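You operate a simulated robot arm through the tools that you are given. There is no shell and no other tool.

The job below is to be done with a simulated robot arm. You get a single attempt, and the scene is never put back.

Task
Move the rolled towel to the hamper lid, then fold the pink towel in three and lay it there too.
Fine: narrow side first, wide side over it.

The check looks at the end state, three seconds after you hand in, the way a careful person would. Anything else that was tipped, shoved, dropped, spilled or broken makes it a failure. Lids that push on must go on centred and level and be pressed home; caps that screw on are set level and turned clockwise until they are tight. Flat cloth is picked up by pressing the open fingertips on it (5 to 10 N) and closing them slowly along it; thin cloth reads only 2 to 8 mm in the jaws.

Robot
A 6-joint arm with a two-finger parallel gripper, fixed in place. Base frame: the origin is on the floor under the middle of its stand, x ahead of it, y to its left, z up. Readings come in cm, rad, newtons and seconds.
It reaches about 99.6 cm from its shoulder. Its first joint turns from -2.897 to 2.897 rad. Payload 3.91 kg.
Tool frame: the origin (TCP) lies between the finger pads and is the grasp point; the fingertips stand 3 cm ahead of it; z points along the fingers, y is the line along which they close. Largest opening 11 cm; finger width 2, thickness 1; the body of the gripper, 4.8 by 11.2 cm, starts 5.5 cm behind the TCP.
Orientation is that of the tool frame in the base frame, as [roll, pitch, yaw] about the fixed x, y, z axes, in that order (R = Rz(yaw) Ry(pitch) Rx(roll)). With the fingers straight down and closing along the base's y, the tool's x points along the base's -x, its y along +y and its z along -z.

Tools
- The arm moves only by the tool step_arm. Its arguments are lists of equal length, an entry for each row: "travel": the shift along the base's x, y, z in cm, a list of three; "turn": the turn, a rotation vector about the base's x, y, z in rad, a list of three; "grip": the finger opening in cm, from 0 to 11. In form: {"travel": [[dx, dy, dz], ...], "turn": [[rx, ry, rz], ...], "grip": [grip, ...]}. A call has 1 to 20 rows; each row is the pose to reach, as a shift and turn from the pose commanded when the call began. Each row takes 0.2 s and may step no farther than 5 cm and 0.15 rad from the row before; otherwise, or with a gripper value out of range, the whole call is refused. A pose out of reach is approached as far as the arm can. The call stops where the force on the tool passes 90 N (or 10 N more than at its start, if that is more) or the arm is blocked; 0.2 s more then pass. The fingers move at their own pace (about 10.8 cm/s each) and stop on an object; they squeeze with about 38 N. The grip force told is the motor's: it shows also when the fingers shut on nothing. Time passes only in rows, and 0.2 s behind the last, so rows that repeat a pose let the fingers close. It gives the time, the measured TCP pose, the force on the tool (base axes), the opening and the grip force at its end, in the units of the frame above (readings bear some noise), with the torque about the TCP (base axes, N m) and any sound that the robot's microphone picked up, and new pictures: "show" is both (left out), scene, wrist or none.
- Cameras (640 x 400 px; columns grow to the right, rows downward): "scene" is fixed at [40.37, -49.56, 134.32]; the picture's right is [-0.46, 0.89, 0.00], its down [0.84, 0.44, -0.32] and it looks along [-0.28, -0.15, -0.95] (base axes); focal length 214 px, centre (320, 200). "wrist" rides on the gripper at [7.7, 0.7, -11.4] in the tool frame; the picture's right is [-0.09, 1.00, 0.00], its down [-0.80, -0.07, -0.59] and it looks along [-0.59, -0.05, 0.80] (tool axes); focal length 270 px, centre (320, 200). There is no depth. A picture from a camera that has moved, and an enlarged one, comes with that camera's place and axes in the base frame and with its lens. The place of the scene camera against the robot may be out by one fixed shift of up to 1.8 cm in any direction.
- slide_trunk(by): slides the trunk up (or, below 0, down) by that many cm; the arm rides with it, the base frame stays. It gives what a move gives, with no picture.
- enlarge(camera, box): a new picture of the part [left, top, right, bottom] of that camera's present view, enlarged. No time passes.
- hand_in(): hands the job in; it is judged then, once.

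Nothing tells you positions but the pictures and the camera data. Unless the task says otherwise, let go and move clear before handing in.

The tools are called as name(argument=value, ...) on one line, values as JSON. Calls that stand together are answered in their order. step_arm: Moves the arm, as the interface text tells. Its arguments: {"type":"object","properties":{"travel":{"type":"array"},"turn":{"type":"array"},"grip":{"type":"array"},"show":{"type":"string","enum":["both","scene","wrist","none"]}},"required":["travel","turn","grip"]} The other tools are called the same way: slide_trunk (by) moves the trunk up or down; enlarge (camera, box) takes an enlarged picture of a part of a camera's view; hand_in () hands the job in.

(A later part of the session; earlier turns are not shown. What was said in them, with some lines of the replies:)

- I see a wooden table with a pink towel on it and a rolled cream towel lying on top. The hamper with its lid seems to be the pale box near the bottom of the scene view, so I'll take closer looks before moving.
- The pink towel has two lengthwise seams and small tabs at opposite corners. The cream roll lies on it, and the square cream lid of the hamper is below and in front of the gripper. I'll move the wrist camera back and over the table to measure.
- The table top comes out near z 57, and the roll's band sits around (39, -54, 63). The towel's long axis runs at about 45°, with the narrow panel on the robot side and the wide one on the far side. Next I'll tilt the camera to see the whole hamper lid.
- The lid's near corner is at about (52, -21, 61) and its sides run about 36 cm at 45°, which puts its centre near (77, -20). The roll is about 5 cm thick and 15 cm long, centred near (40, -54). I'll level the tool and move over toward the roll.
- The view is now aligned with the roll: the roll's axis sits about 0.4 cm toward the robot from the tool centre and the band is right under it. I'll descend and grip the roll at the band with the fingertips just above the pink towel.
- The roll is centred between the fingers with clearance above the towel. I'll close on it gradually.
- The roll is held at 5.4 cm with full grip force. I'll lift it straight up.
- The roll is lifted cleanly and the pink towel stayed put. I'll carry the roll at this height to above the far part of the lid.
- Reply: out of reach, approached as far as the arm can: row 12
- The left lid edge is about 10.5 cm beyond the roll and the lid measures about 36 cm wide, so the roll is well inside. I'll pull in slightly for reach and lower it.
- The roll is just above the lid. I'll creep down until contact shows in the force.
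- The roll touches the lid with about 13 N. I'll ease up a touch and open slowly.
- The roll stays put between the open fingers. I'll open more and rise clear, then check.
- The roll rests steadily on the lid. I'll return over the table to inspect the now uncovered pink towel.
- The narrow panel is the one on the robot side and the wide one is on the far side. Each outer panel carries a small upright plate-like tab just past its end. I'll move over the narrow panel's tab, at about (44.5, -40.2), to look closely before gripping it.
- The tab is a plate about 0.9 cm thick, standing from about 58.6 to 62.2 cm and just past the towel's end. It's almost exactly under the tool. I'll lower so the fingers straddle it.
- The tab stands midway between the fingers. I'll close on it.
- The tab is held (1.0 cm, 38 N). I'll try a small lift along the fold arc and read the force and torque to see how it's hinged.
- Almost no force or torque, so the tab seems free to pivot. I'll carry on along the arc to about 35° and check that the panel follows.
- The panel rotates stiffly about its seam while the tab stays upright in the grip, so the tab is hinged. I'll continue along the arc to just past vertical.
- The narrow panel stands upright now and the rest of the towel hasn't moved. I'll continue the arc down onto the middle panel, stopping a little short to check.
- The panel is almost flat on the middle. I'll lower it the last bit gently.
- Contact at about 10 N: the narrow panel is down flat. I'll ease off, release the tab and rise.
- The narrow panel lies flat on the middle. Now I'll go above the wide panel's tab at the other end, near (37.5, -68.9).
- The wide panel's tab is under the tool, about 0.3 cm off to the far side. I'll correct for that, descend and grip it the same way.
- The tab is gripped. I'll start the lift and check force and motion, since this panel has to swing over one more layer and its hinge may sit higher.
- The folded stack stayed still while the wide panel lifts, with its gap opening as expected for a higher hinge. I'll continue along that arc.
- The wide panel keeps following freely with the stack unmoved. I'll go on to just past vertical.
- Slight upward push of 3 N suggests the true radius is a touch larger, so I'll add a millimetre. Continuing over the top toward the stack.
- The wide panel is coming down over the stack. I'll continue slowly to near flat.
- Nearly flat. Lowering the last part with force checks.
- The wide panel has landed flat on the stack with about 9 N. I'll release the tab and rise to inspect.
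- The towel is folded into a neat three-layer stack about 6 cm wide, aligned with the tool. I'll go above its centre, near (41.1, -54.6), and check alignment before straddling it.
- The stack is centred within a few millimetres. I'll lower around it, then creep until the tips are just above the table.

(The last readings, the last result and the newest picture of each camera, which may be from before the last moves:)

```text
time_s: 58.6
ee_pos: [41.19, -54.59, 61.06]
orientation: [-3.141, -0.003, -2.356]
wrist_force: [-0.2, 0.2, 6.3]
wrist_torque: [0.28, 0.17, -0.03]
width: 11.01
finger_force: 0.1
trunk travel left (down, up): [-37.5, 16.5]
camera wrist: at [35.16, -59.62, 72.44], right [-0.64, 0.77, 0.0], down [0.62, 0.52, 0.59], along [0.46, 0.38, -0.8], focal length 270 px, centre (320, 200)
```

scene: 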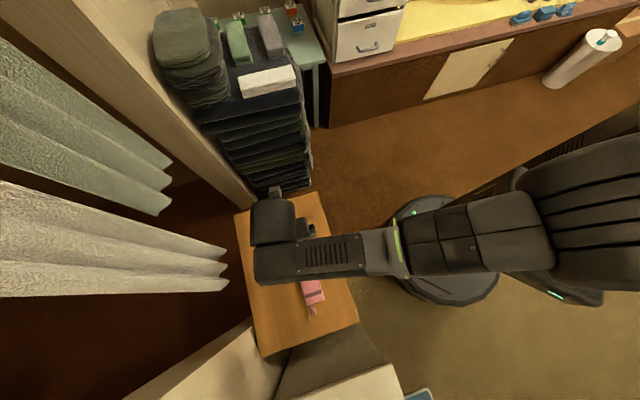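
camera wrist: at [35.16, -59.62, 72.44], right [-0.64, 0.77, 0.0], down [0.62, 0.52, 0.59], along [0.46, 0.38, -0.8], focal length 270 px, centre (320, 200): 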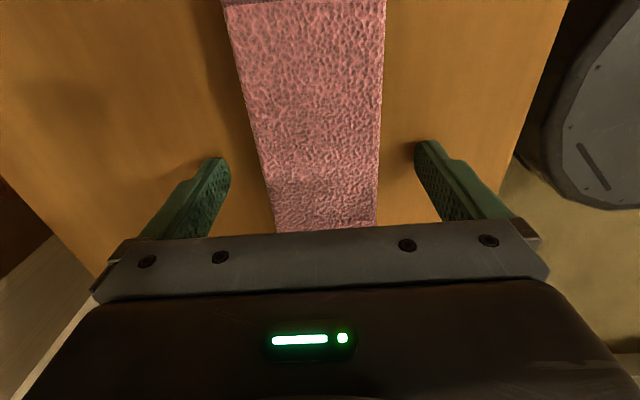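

A fingertip touches the table (6 N), so the table is at about z 58. I'll rise 3 mm and close gently on the stack's sides.

step_arm(travel=[[0, 0, 0.35], [0, 0, 0.35], [0, 0, 0.35], [0, 0, 0.35], [0, 0, 0.35], [0, 0, 0.35], [0, 0, 0.35]], turn=[[0, 0, 0], [0, 0, 0], [0, 0, 0], [0, 0, 0], [0, 0, 0], [0, 0, 0], [0, 0, 0]], grip=[11, 9, 8, 7, 6.5, 6, 5.5], show="both")

```text
time_s: 60.2
ee_pos: [41.12, -54.64, 61.29]
orientation: [3.141, -0.002, -2.356]
wrist_force: [-0.2, 0.8, 0.1]
wrist_torque: [-0.02, 0.02, 0.0]
width: 5.94
finger_force: 38.2
trunk travel left (down, up): [-37.5, 16.5]
camera wrist: at [35.12, -59.61, 72.71], right [-0.64, 0.77, 0.0], down [0.62, 0.52, 0.59], along [0.46, 0.38, -0.8], focal length 270 px, centre (320, 200)
```

scene: 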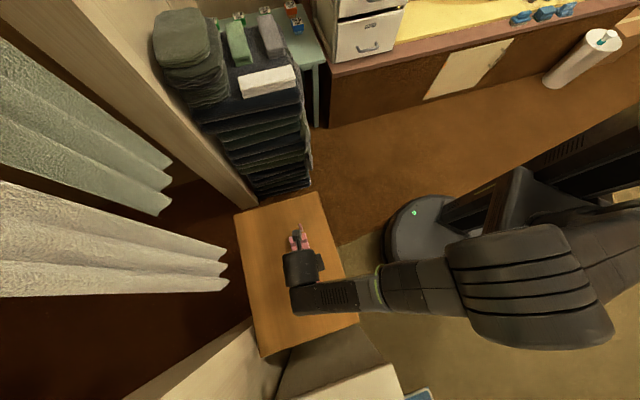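
wrist: 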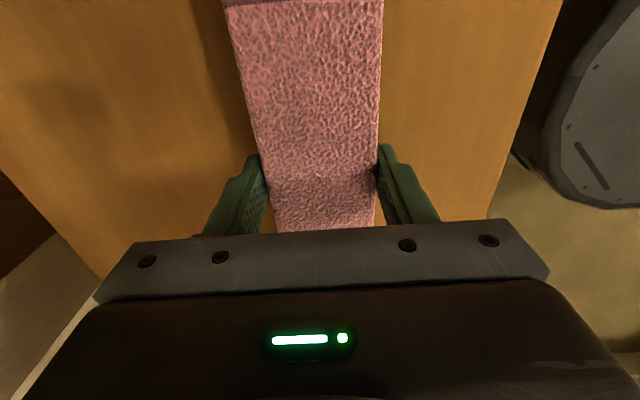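

The stack is gripped at 5.9 cm. I'll lift it 1.5 cm and check that all layers come up together.

step_arm(travel=[[0, 0, 0.4], [0, 0, 0.8], [0, 0, 1.2], [0, 0, 1.6]], turn=[[0, 0, 0], [0, 0, 0], [0, 0, 0], [0, 0, 0]], grip=[5, 5, 5, 5], show="both")

enlarge(camera="scene", box=[264, 205, 360, 315])

enlarge(camera="wrist", box=[180, 0, 460, 240])

```text
time_s: 61.2
ee_pos: [41.03, -54.52, 62.89]
orientation: [3.141, 0.0, -2.355]
wrist_force: [-0.2, -0.6, -0.8]
wrist_torque: [0.04, -0.01, 0.0]
width: 5.94
finger_force: 38.5
trunk travel left (down, up): [-37.5, 16.5]
camera wrist: at [35.14, -59.62, 74.28], right [-0.64, 0.77, 0.0], down [0.62, 0.52, 0.59], along [0.46, 0.38, -0.8], focal length 270 px, centre (320, 200)
```

scene: 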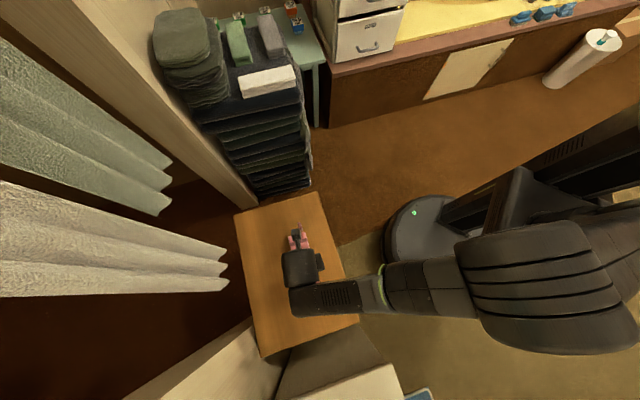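
wrist: 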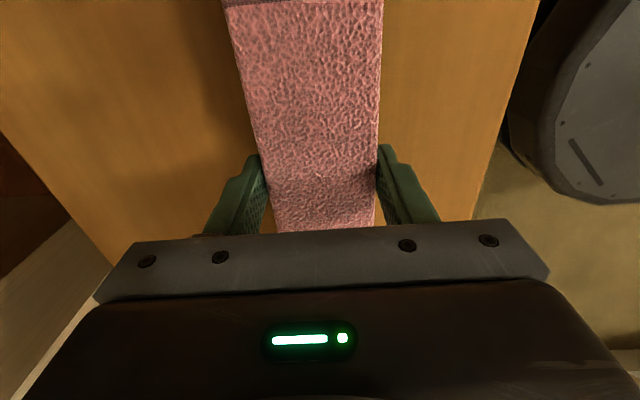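

```text
3.64 times, centred on (312, 260) of scene
camera zoom: at [40.37, -49.56, 134.32], right [-0.46, 0.89, 0.0], down [0.84, 0.44, -0.32], along [-0.28, -0.15, -0.95], focal length 780 px, centre (349, -18)
```

zoom: 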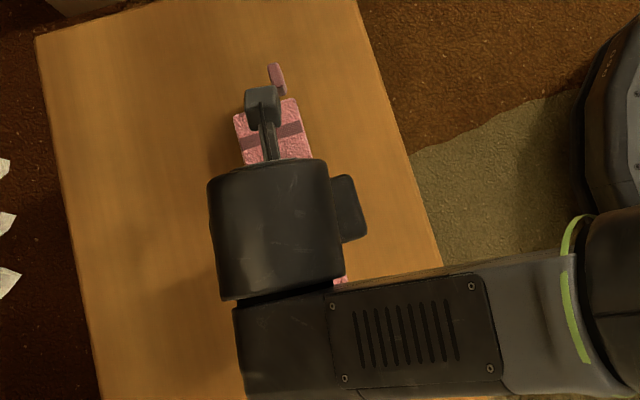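

```text
1.67 times, centred on (320, 120) of wrist
camera zoom: at [35.14, -59.62, 74.28], right [-0.64, 0.77, 0.0], down [0.62, 0.52, 0.59], along [0.46, 0.38, -0.8], focal length 450 px, centre (320, 333)
```

zoom: 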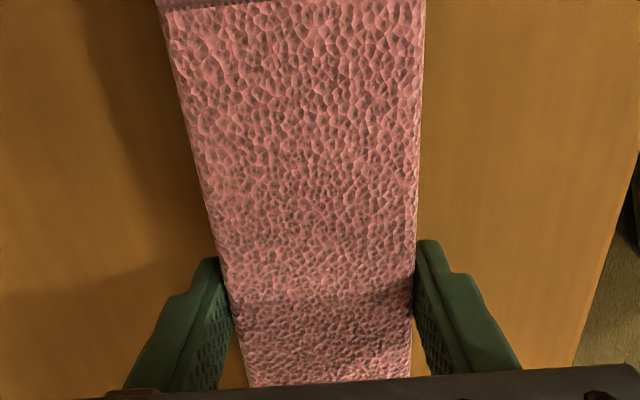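

The stack moves with the gripper unchanged. I'll lift to carrying height.

step_arm(travel=[[0, 0, 2], [0, 0, 4], [0, 0, 7], [0, 0, 10], [0, 0, 13], [0, 0, 15]], turn=[[0, 0, 0], [0, 0, 0], [0, 0, 0], [0, 0, 0], [0, 0, 0], [0, 0, 0]], grip=[5, 5, 5, 5, 5, 5], show="both")

enlarge(camera="scene", box=[264, 205, 360, 315])

```text
time_s: 62.6
ee_pos: [41.15, -54.59, 77.94]
orientation: [3.141, -0.003, -2.356]
wrist_force: [0.0, -0.2, -1.8]
wrist_torque: [0.02, 0.02, -0.03]
width: 5.92
finger_force: 37.8
trunk travel left (down, up): [-37.5, 16.5]
camera wrist: at [35.17, -59.62, 89.4], right [-0.64, 0.77, 0.0], down [0.62, 0.52, 0.59], along [0.46, 0.38, -0.8], focal length 270 px, centre (320, 200)
```

scene: 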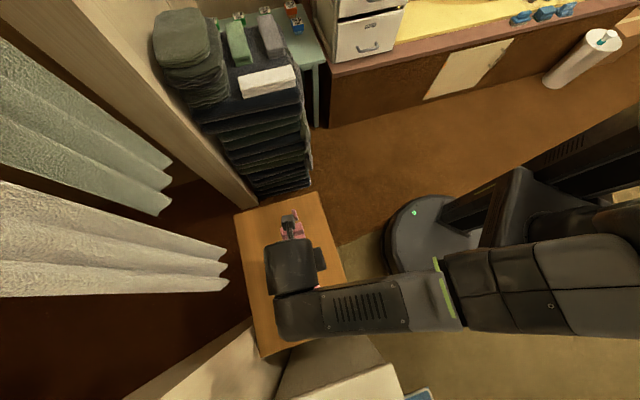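
wrist: 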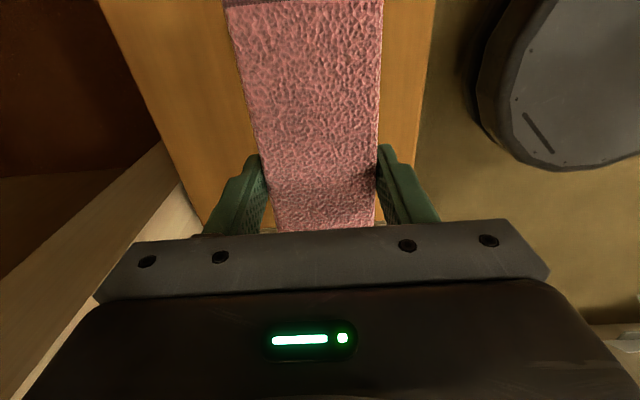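

```text
3.64 times, centred on (312, 260) of scene
camera zoom: at [40.37, -49.56, 134.32], right [-0.46, 0.89, 0.0], down [0.84, 0.44, -0.32], along [-0.28, -0.15, -0.95], focal length 780 px, centre (349, -18)
```

zoom: 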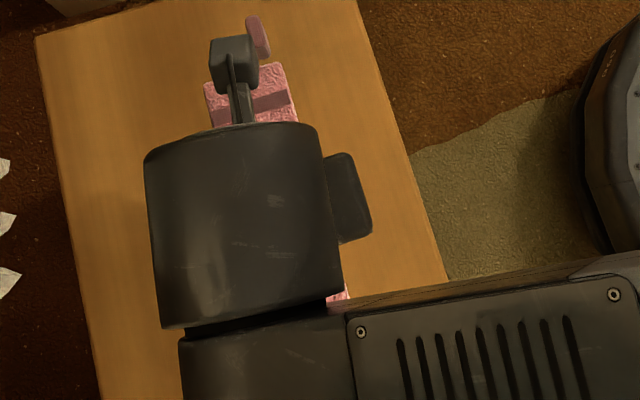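

The folded stack is held firmly. I'll carry it to above the near part of the lid, about 13 cm from the roll.

step_arm(travel=[[2.2, 2.8, 0.2], [4.6, 5.9, 0.4], [7, 9, 0.6], [9.5, 12.2, 0.8], [12, 15.4, 1], [14.5, 18.6, 1], [17, 21.8, 1], [19.5, 25, 1], [22, 28.2, 1], [24.5, 31.4, 1], [27, 34.6, 1], [28.5, 36.5, 1], [29.5, 37.8, 1]], turn=[[0, 0, 0], [0, 0, 0], [0, 0, 0], [0, 0, 0], [0, 0, 0], [0, 0, 0], [0, 0, 0], [0, 0, 0], [0, 0, 0], [0, 0, 0], [0, 0, 0], [0, 0, 0], [0, 0, 0]], grip=[5, 5, 5, 5, 5, 5, 5, 5, 5, 5, 5, 5, 5], show="both")

```text
time_s: 65.4
ee_pos: [70.77, -16.76, 78.8]
orientation: [-3.141, -0.003, -2.359]
wrist_force: [0.3, -0.1, -1.4]
wrist_torque: [-0.01, -0.03, 0.0]
width: 5.92
finger_force: 37.9
trunk travel left (down, up): [-37.5, 16.5]
camera wrist: at [64.76, -21.74, 90.23], right [-0.64, 0.77, 0.0], down [0.62, 0.52, 0.59], along [0.46, 0.38, -0.8], focal length 270 px, centre (320, 200)
```

scene: 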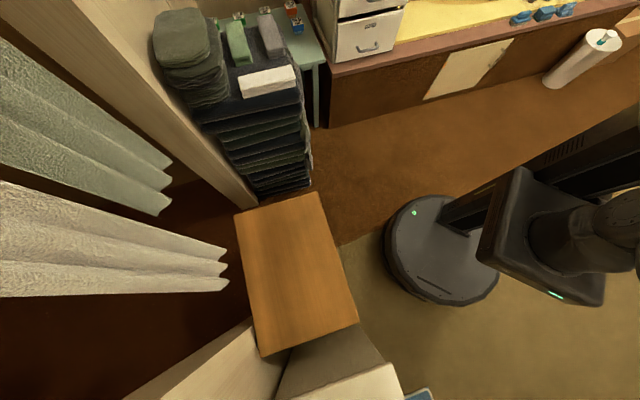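
wrist: 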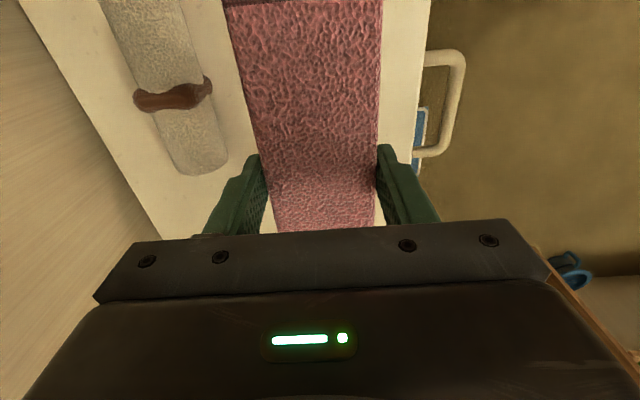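

The lid's right edge is about 10 cm from the stack's centre and the roll is about 12.5 cm on the other side, so there's room. I'll lower to just above the lid.

step_arm(travel=[[0, 0, -3], [0, 0, -6], [0, 0, -8.5], [0, 0, -10.5], [0, 0, -11.8], [0, 0, -12.3]], turn=[[0, 0, 0], [0, 0, 0], [0, 0, 0], [0, 0, 0], [0, 0, 0], [0, 0, 0]], grip=[5, 5, 5, 5, 5, 5], show="wrist")

```text
time_s: 66.8
ee_pos: [70.75, -16.66, 66.6]
orientation: [3.141, -0.002, -2.355]
wrist_force: [0.0, 0.1, -1.5]
wrist_torque: [-0.01, -0.05, 0.02]
width: 5.96
finger_force: 37.9
trunk travel left (down, up): [-37.5, 16.5]
camera wrist: at [64.71, -21.83, 77.97], right [-0.64, 0.77, 0.0], down [0.62, 0.52, 0.59], along [0.46, 0.38, -0.8], focal length 270 px, centre (320, 200)
```

wrist: 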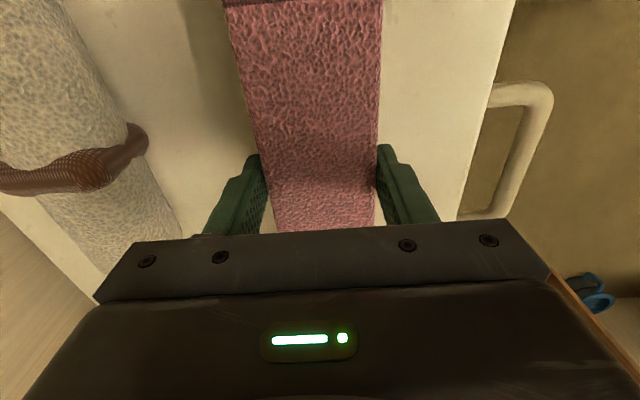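

step_arm(travel=[[0, 0, -0.3], [0, 0, -0.6], [0, 0, -0.8]], turn=[[0, 0, 0], [0, 0, 0], [0, 0, 0]], grip=[5, 5, 5], show="none")

```text
time_s: 67.6
ee_pos: [70.61, -16.67, 65.73]
orientation: [3.14, -0.001, -2.357]
wrist_force: [0.1, 0.2, -1.4]
wrist_torque: [0.0, 0.01, 0.01]
width: 5.96
finger_force: 37.7
trunk travel left (down, up): [-37.5, 16.5]
```

step_arm(travel=[[0, 0, -0.2], [0, 0, -0.35], [0, 0, -0.35]], turn=[[0, 0, 0], [0, 0, 0], [0, 0, 0]], grip=[5, 5, 5], show="none")

```text
time_s: 68.4
ee_pos: [70.58, -16.79, 65.49]
orientation: [-3.14, -0.005, -2.357]
wrist_force: [-0.1, -0.5, -0.9]
wrist_torque: [0.0, -0.03, 0.01]
width: 5.99
finger_force: 37.7
trunk travel left (down, up): [-37.5, 16.5]
```

step_arm(travel=[[0, 0, -0.2], [0, 0, -0.3], [0, 0, -0.3]], turn=[[0, 0, 0], [0, 0, 0], [0, 0, 0]], grip=[5, 5, 5], show="wrist")

```text
time_s: 69.2
ee_pos: [70.62, -16.64, 65.21]
orientation: [-3.139, 0.0, -2.356]
wrist_force: [-0.6, 0.2, 12.0]
wrist_torque: [-0.5, 0.0, -0.07]
width: 5.9
finger_force: 37.7
trunk travel left (down, up): [-37.5, 16.5]
camera wrist: at [64.65, -21.79, 76.7], right [-0.64, 0.77, 0.0], down [0.62, 0.52, 0.59], along [0.46, 0.38, -0.8], focal length 270 px, centre (320, 200)
```

wrist: 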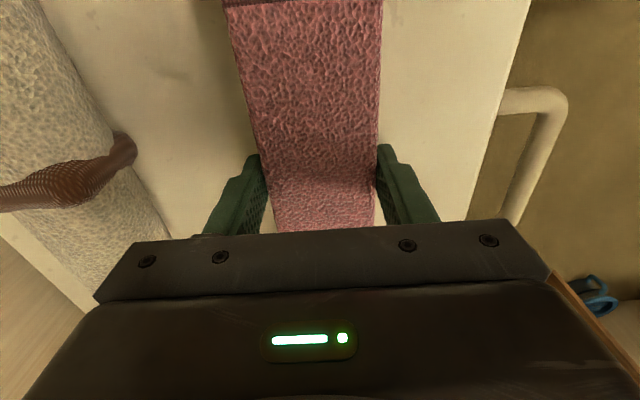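

The stack touches the lid (12 N). I'll ease up and open slowly, keeping clear of the roll.

step_arm(travel=[[0, 0, 0.1], [0, 0, 0.1], [0, 0, 0.1], [0, 0, 0.1], [0, 0, 0.15], [0, 0, 0.2], [0, 0, 0.2], [0, 0, 0.2]], turn=[[0, 0, 0], [0, 0, 0], [0, 0, 0], [0, 0, 0], [0, 0, 0], [0, 0, 0], [0, 0, 0], [0, 0, 0]], grip=[5.8, 6, 6.2, 6.5, 7, 7.7, 8.4, 9], show="wrist")

```text
time_s: 71.0
ee_pos: [70.67, -16.73, 65.32]
orientation: [3.142, -0.002, -2.356]
wrist_force: [0.3, 0.2, -0.4]
wrist_torque: [-0.03, 0.03, 0.02]
width: 9.02
finger_force: 0.0
trunk travel left (down, up): [-37.5, 16.5]
camera wrist: at [64.65, -21.79, 76.74], right [-0.64, 0.77, 0.0], down [0.62, 0.52, 0.59], along [0.46, 0.38, -0.8], focal length 270 px, centre (320, 200)
```

wrist: 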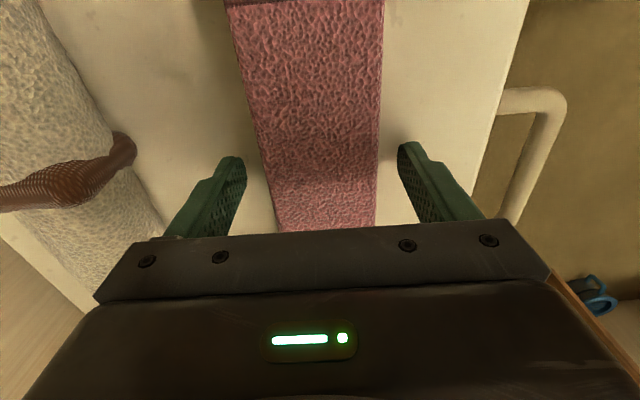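

Both fingers are clear of the stack, which stayed put. I'll rise straight up and back off to view the lid.

step_arm(travel=[[0, 0, 1], [0, 0, 3], [0, 0, 6], [0, 0, 9], [0, 0, 12], [-2, -1, 15], [-5, -3, 17], [-8, -5, 19], [-11, -7, 21], [-14, -9, 23]], turn=[[0, 0, 0], [0, 0, 0], [0, 0, 0], [0, 0, 0], [0, 0, 0], [0, 0, 0], [0, 0, 0], [0, 0, 0], [0, 0, 0], [0, 0, 0]], grip=[9, 9, 9, 9, 9, 9, 9, 9, 9, 9], show="both")

enlarge(camera="wrist", box=[160, 0, 480, 240])

```text
time_s: 73.2
ee_pos: [56.59, -25.73, 88.25]
orientation: [-3.141, -0.001, -2.357]
wrist_force: [-0.9, 1.2, -0.5]
wrist_torque: [0.0, -0.03, 0.0]
width: 8.98
finger_force: 0.0
trunk travel left (down, up): [-37.5, 16.5]
camera wrist: at [50.61, -30.78, 99.73], right [-0.64, 0.77, 0.0], down [0.62, 0.52, 0.59], along [0.46, 0.38, -0.8], focal length 270 px, centre (320, 200)
```

scene: 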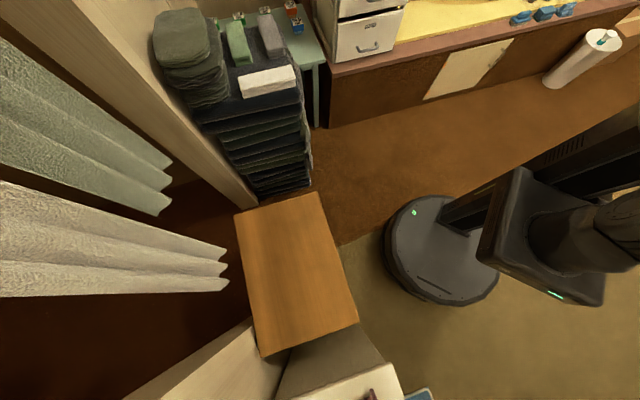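
wrist: 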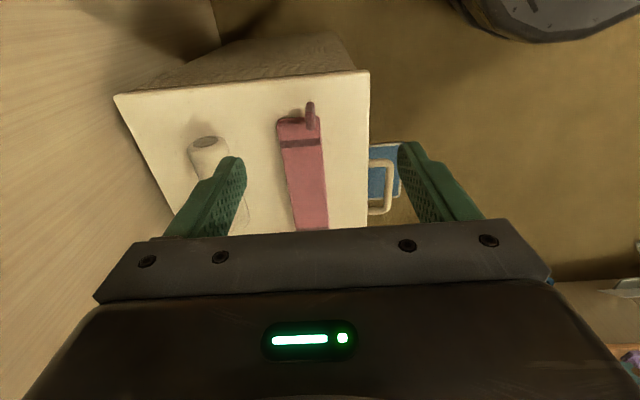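

```text
1.67 times, centred on (320, 120) of wrist
camera zoom: at [50.61, -30.78, 99.73], right [-0.64, 0.77, 0.0], down [0.62, 0.52, 0.59], along [0.46, 0.38, -0.8], focal length 450 px, centre (320, 333)
```

zoom: 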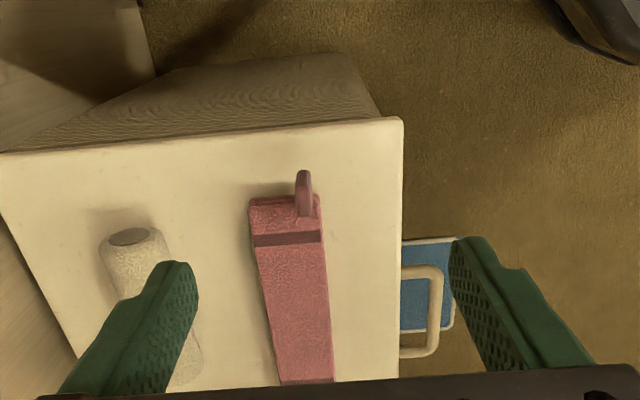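

Both items sit on the lid. I'll raise and shift slightly to check the far ends are well inside the lid's edges.

step_arm(travel=[[1, 1, 2], [2, 2, 4], [3, 3, 6], [4, 4, 8], [5, 5, 10]], turn=[[0, 0, 0], [0, 0, 0], [0, 0, 0], [0, 0, 0], [0, 0, 0]], grip=[11, 11, 11, 11, 11], show="both")

enlarge(camera="wrist", box=[100, 0, 420, 240])

```text
time_s: 74.4
ee_pos: [61.68, -20.78, 98.2]
orientation: [3.141, -0.001, -2.358]
wrist_force: [0.1, -0.2, -0.4]
wrist_torque: [-0.02, 0.03, 0.02]
width: 10.99
finger_force: 0.0
trunk travel left (down, up): [-37.5, 16.5]
camera wrist: at [55.69, -25.82, 109.68], right [-0.64, 0.77, 0.0], down [0.62, 0.52, 0.59], along [0.46, 0.38, -0.81], focal length 270 px, centre (320, 200)
```

scene: 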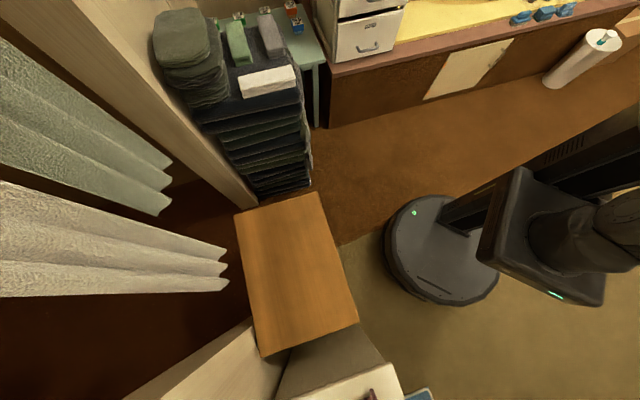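
wrist: 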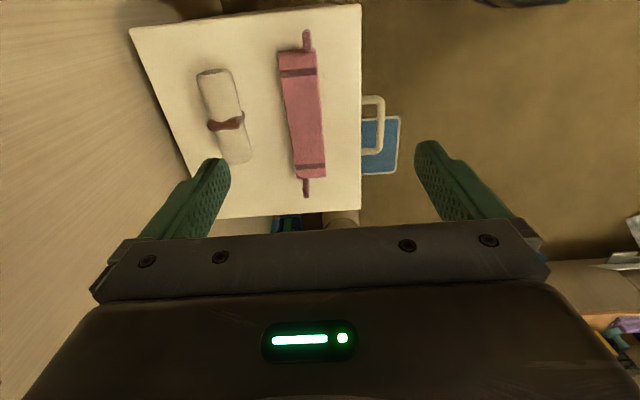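

```text
1.67 times, centred on (260, 120) of wrist
camera zoom: at [55.69, -25.82, 109.68], right [-0.64, 0.77, 0.0], down [0.62, 0.52, 0.59], along [0.46, 0.38, -0.81], focal length 450 px, centre (420, 333)
```

zoom: 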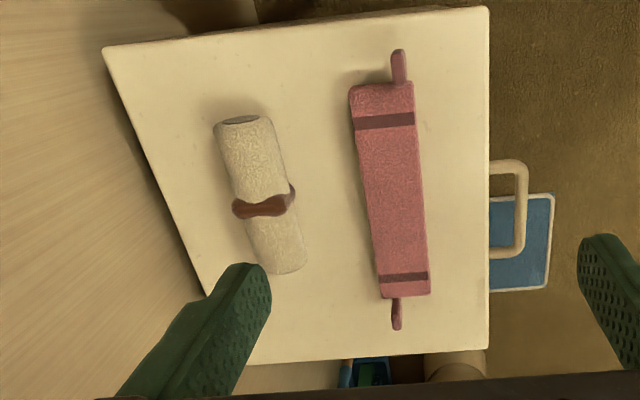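

enlarge(camera="wrist", box=[180, 20, 360, 210])

```text
2.11 times, centred on (270, 115) of wrist
camera zoom: at [55.69, -25.82, 109.68], right [-0.64, 0.77, 0.0], down [0.62, 0.52, 0.59], along [0.46, 0.38, -0.81], focal length 569 px, centre (425, 379)
```

zoom: 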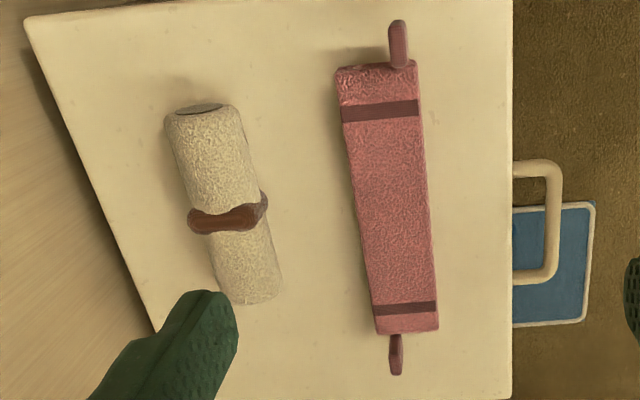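

The roll and the folded pink towel lie flat and well inside the lid's edges, nothing else has moved, and the gripper is empty and clear. I'm handing the job in.

hand_in()

```text
The job is handed in.
```

The rolled towel and the pink towel are both on the hamper lid, and the job is handed in; no verdict has come back yet.

- **Rolled towel:** I moved it first. It lies on the far part of the lid, well inside the edges, and did not roll when I let go.
- **Pink towel:** I folded it in three on the table, narrow side first and wide side over it. I then carried it across as one stack and set it down about 13 cm from the roll.
- **Surroundings:** In the last pictures both lay flat and inside the lid's edges. The table was empty, nothing else looked moved, and the gripper was open and clear.
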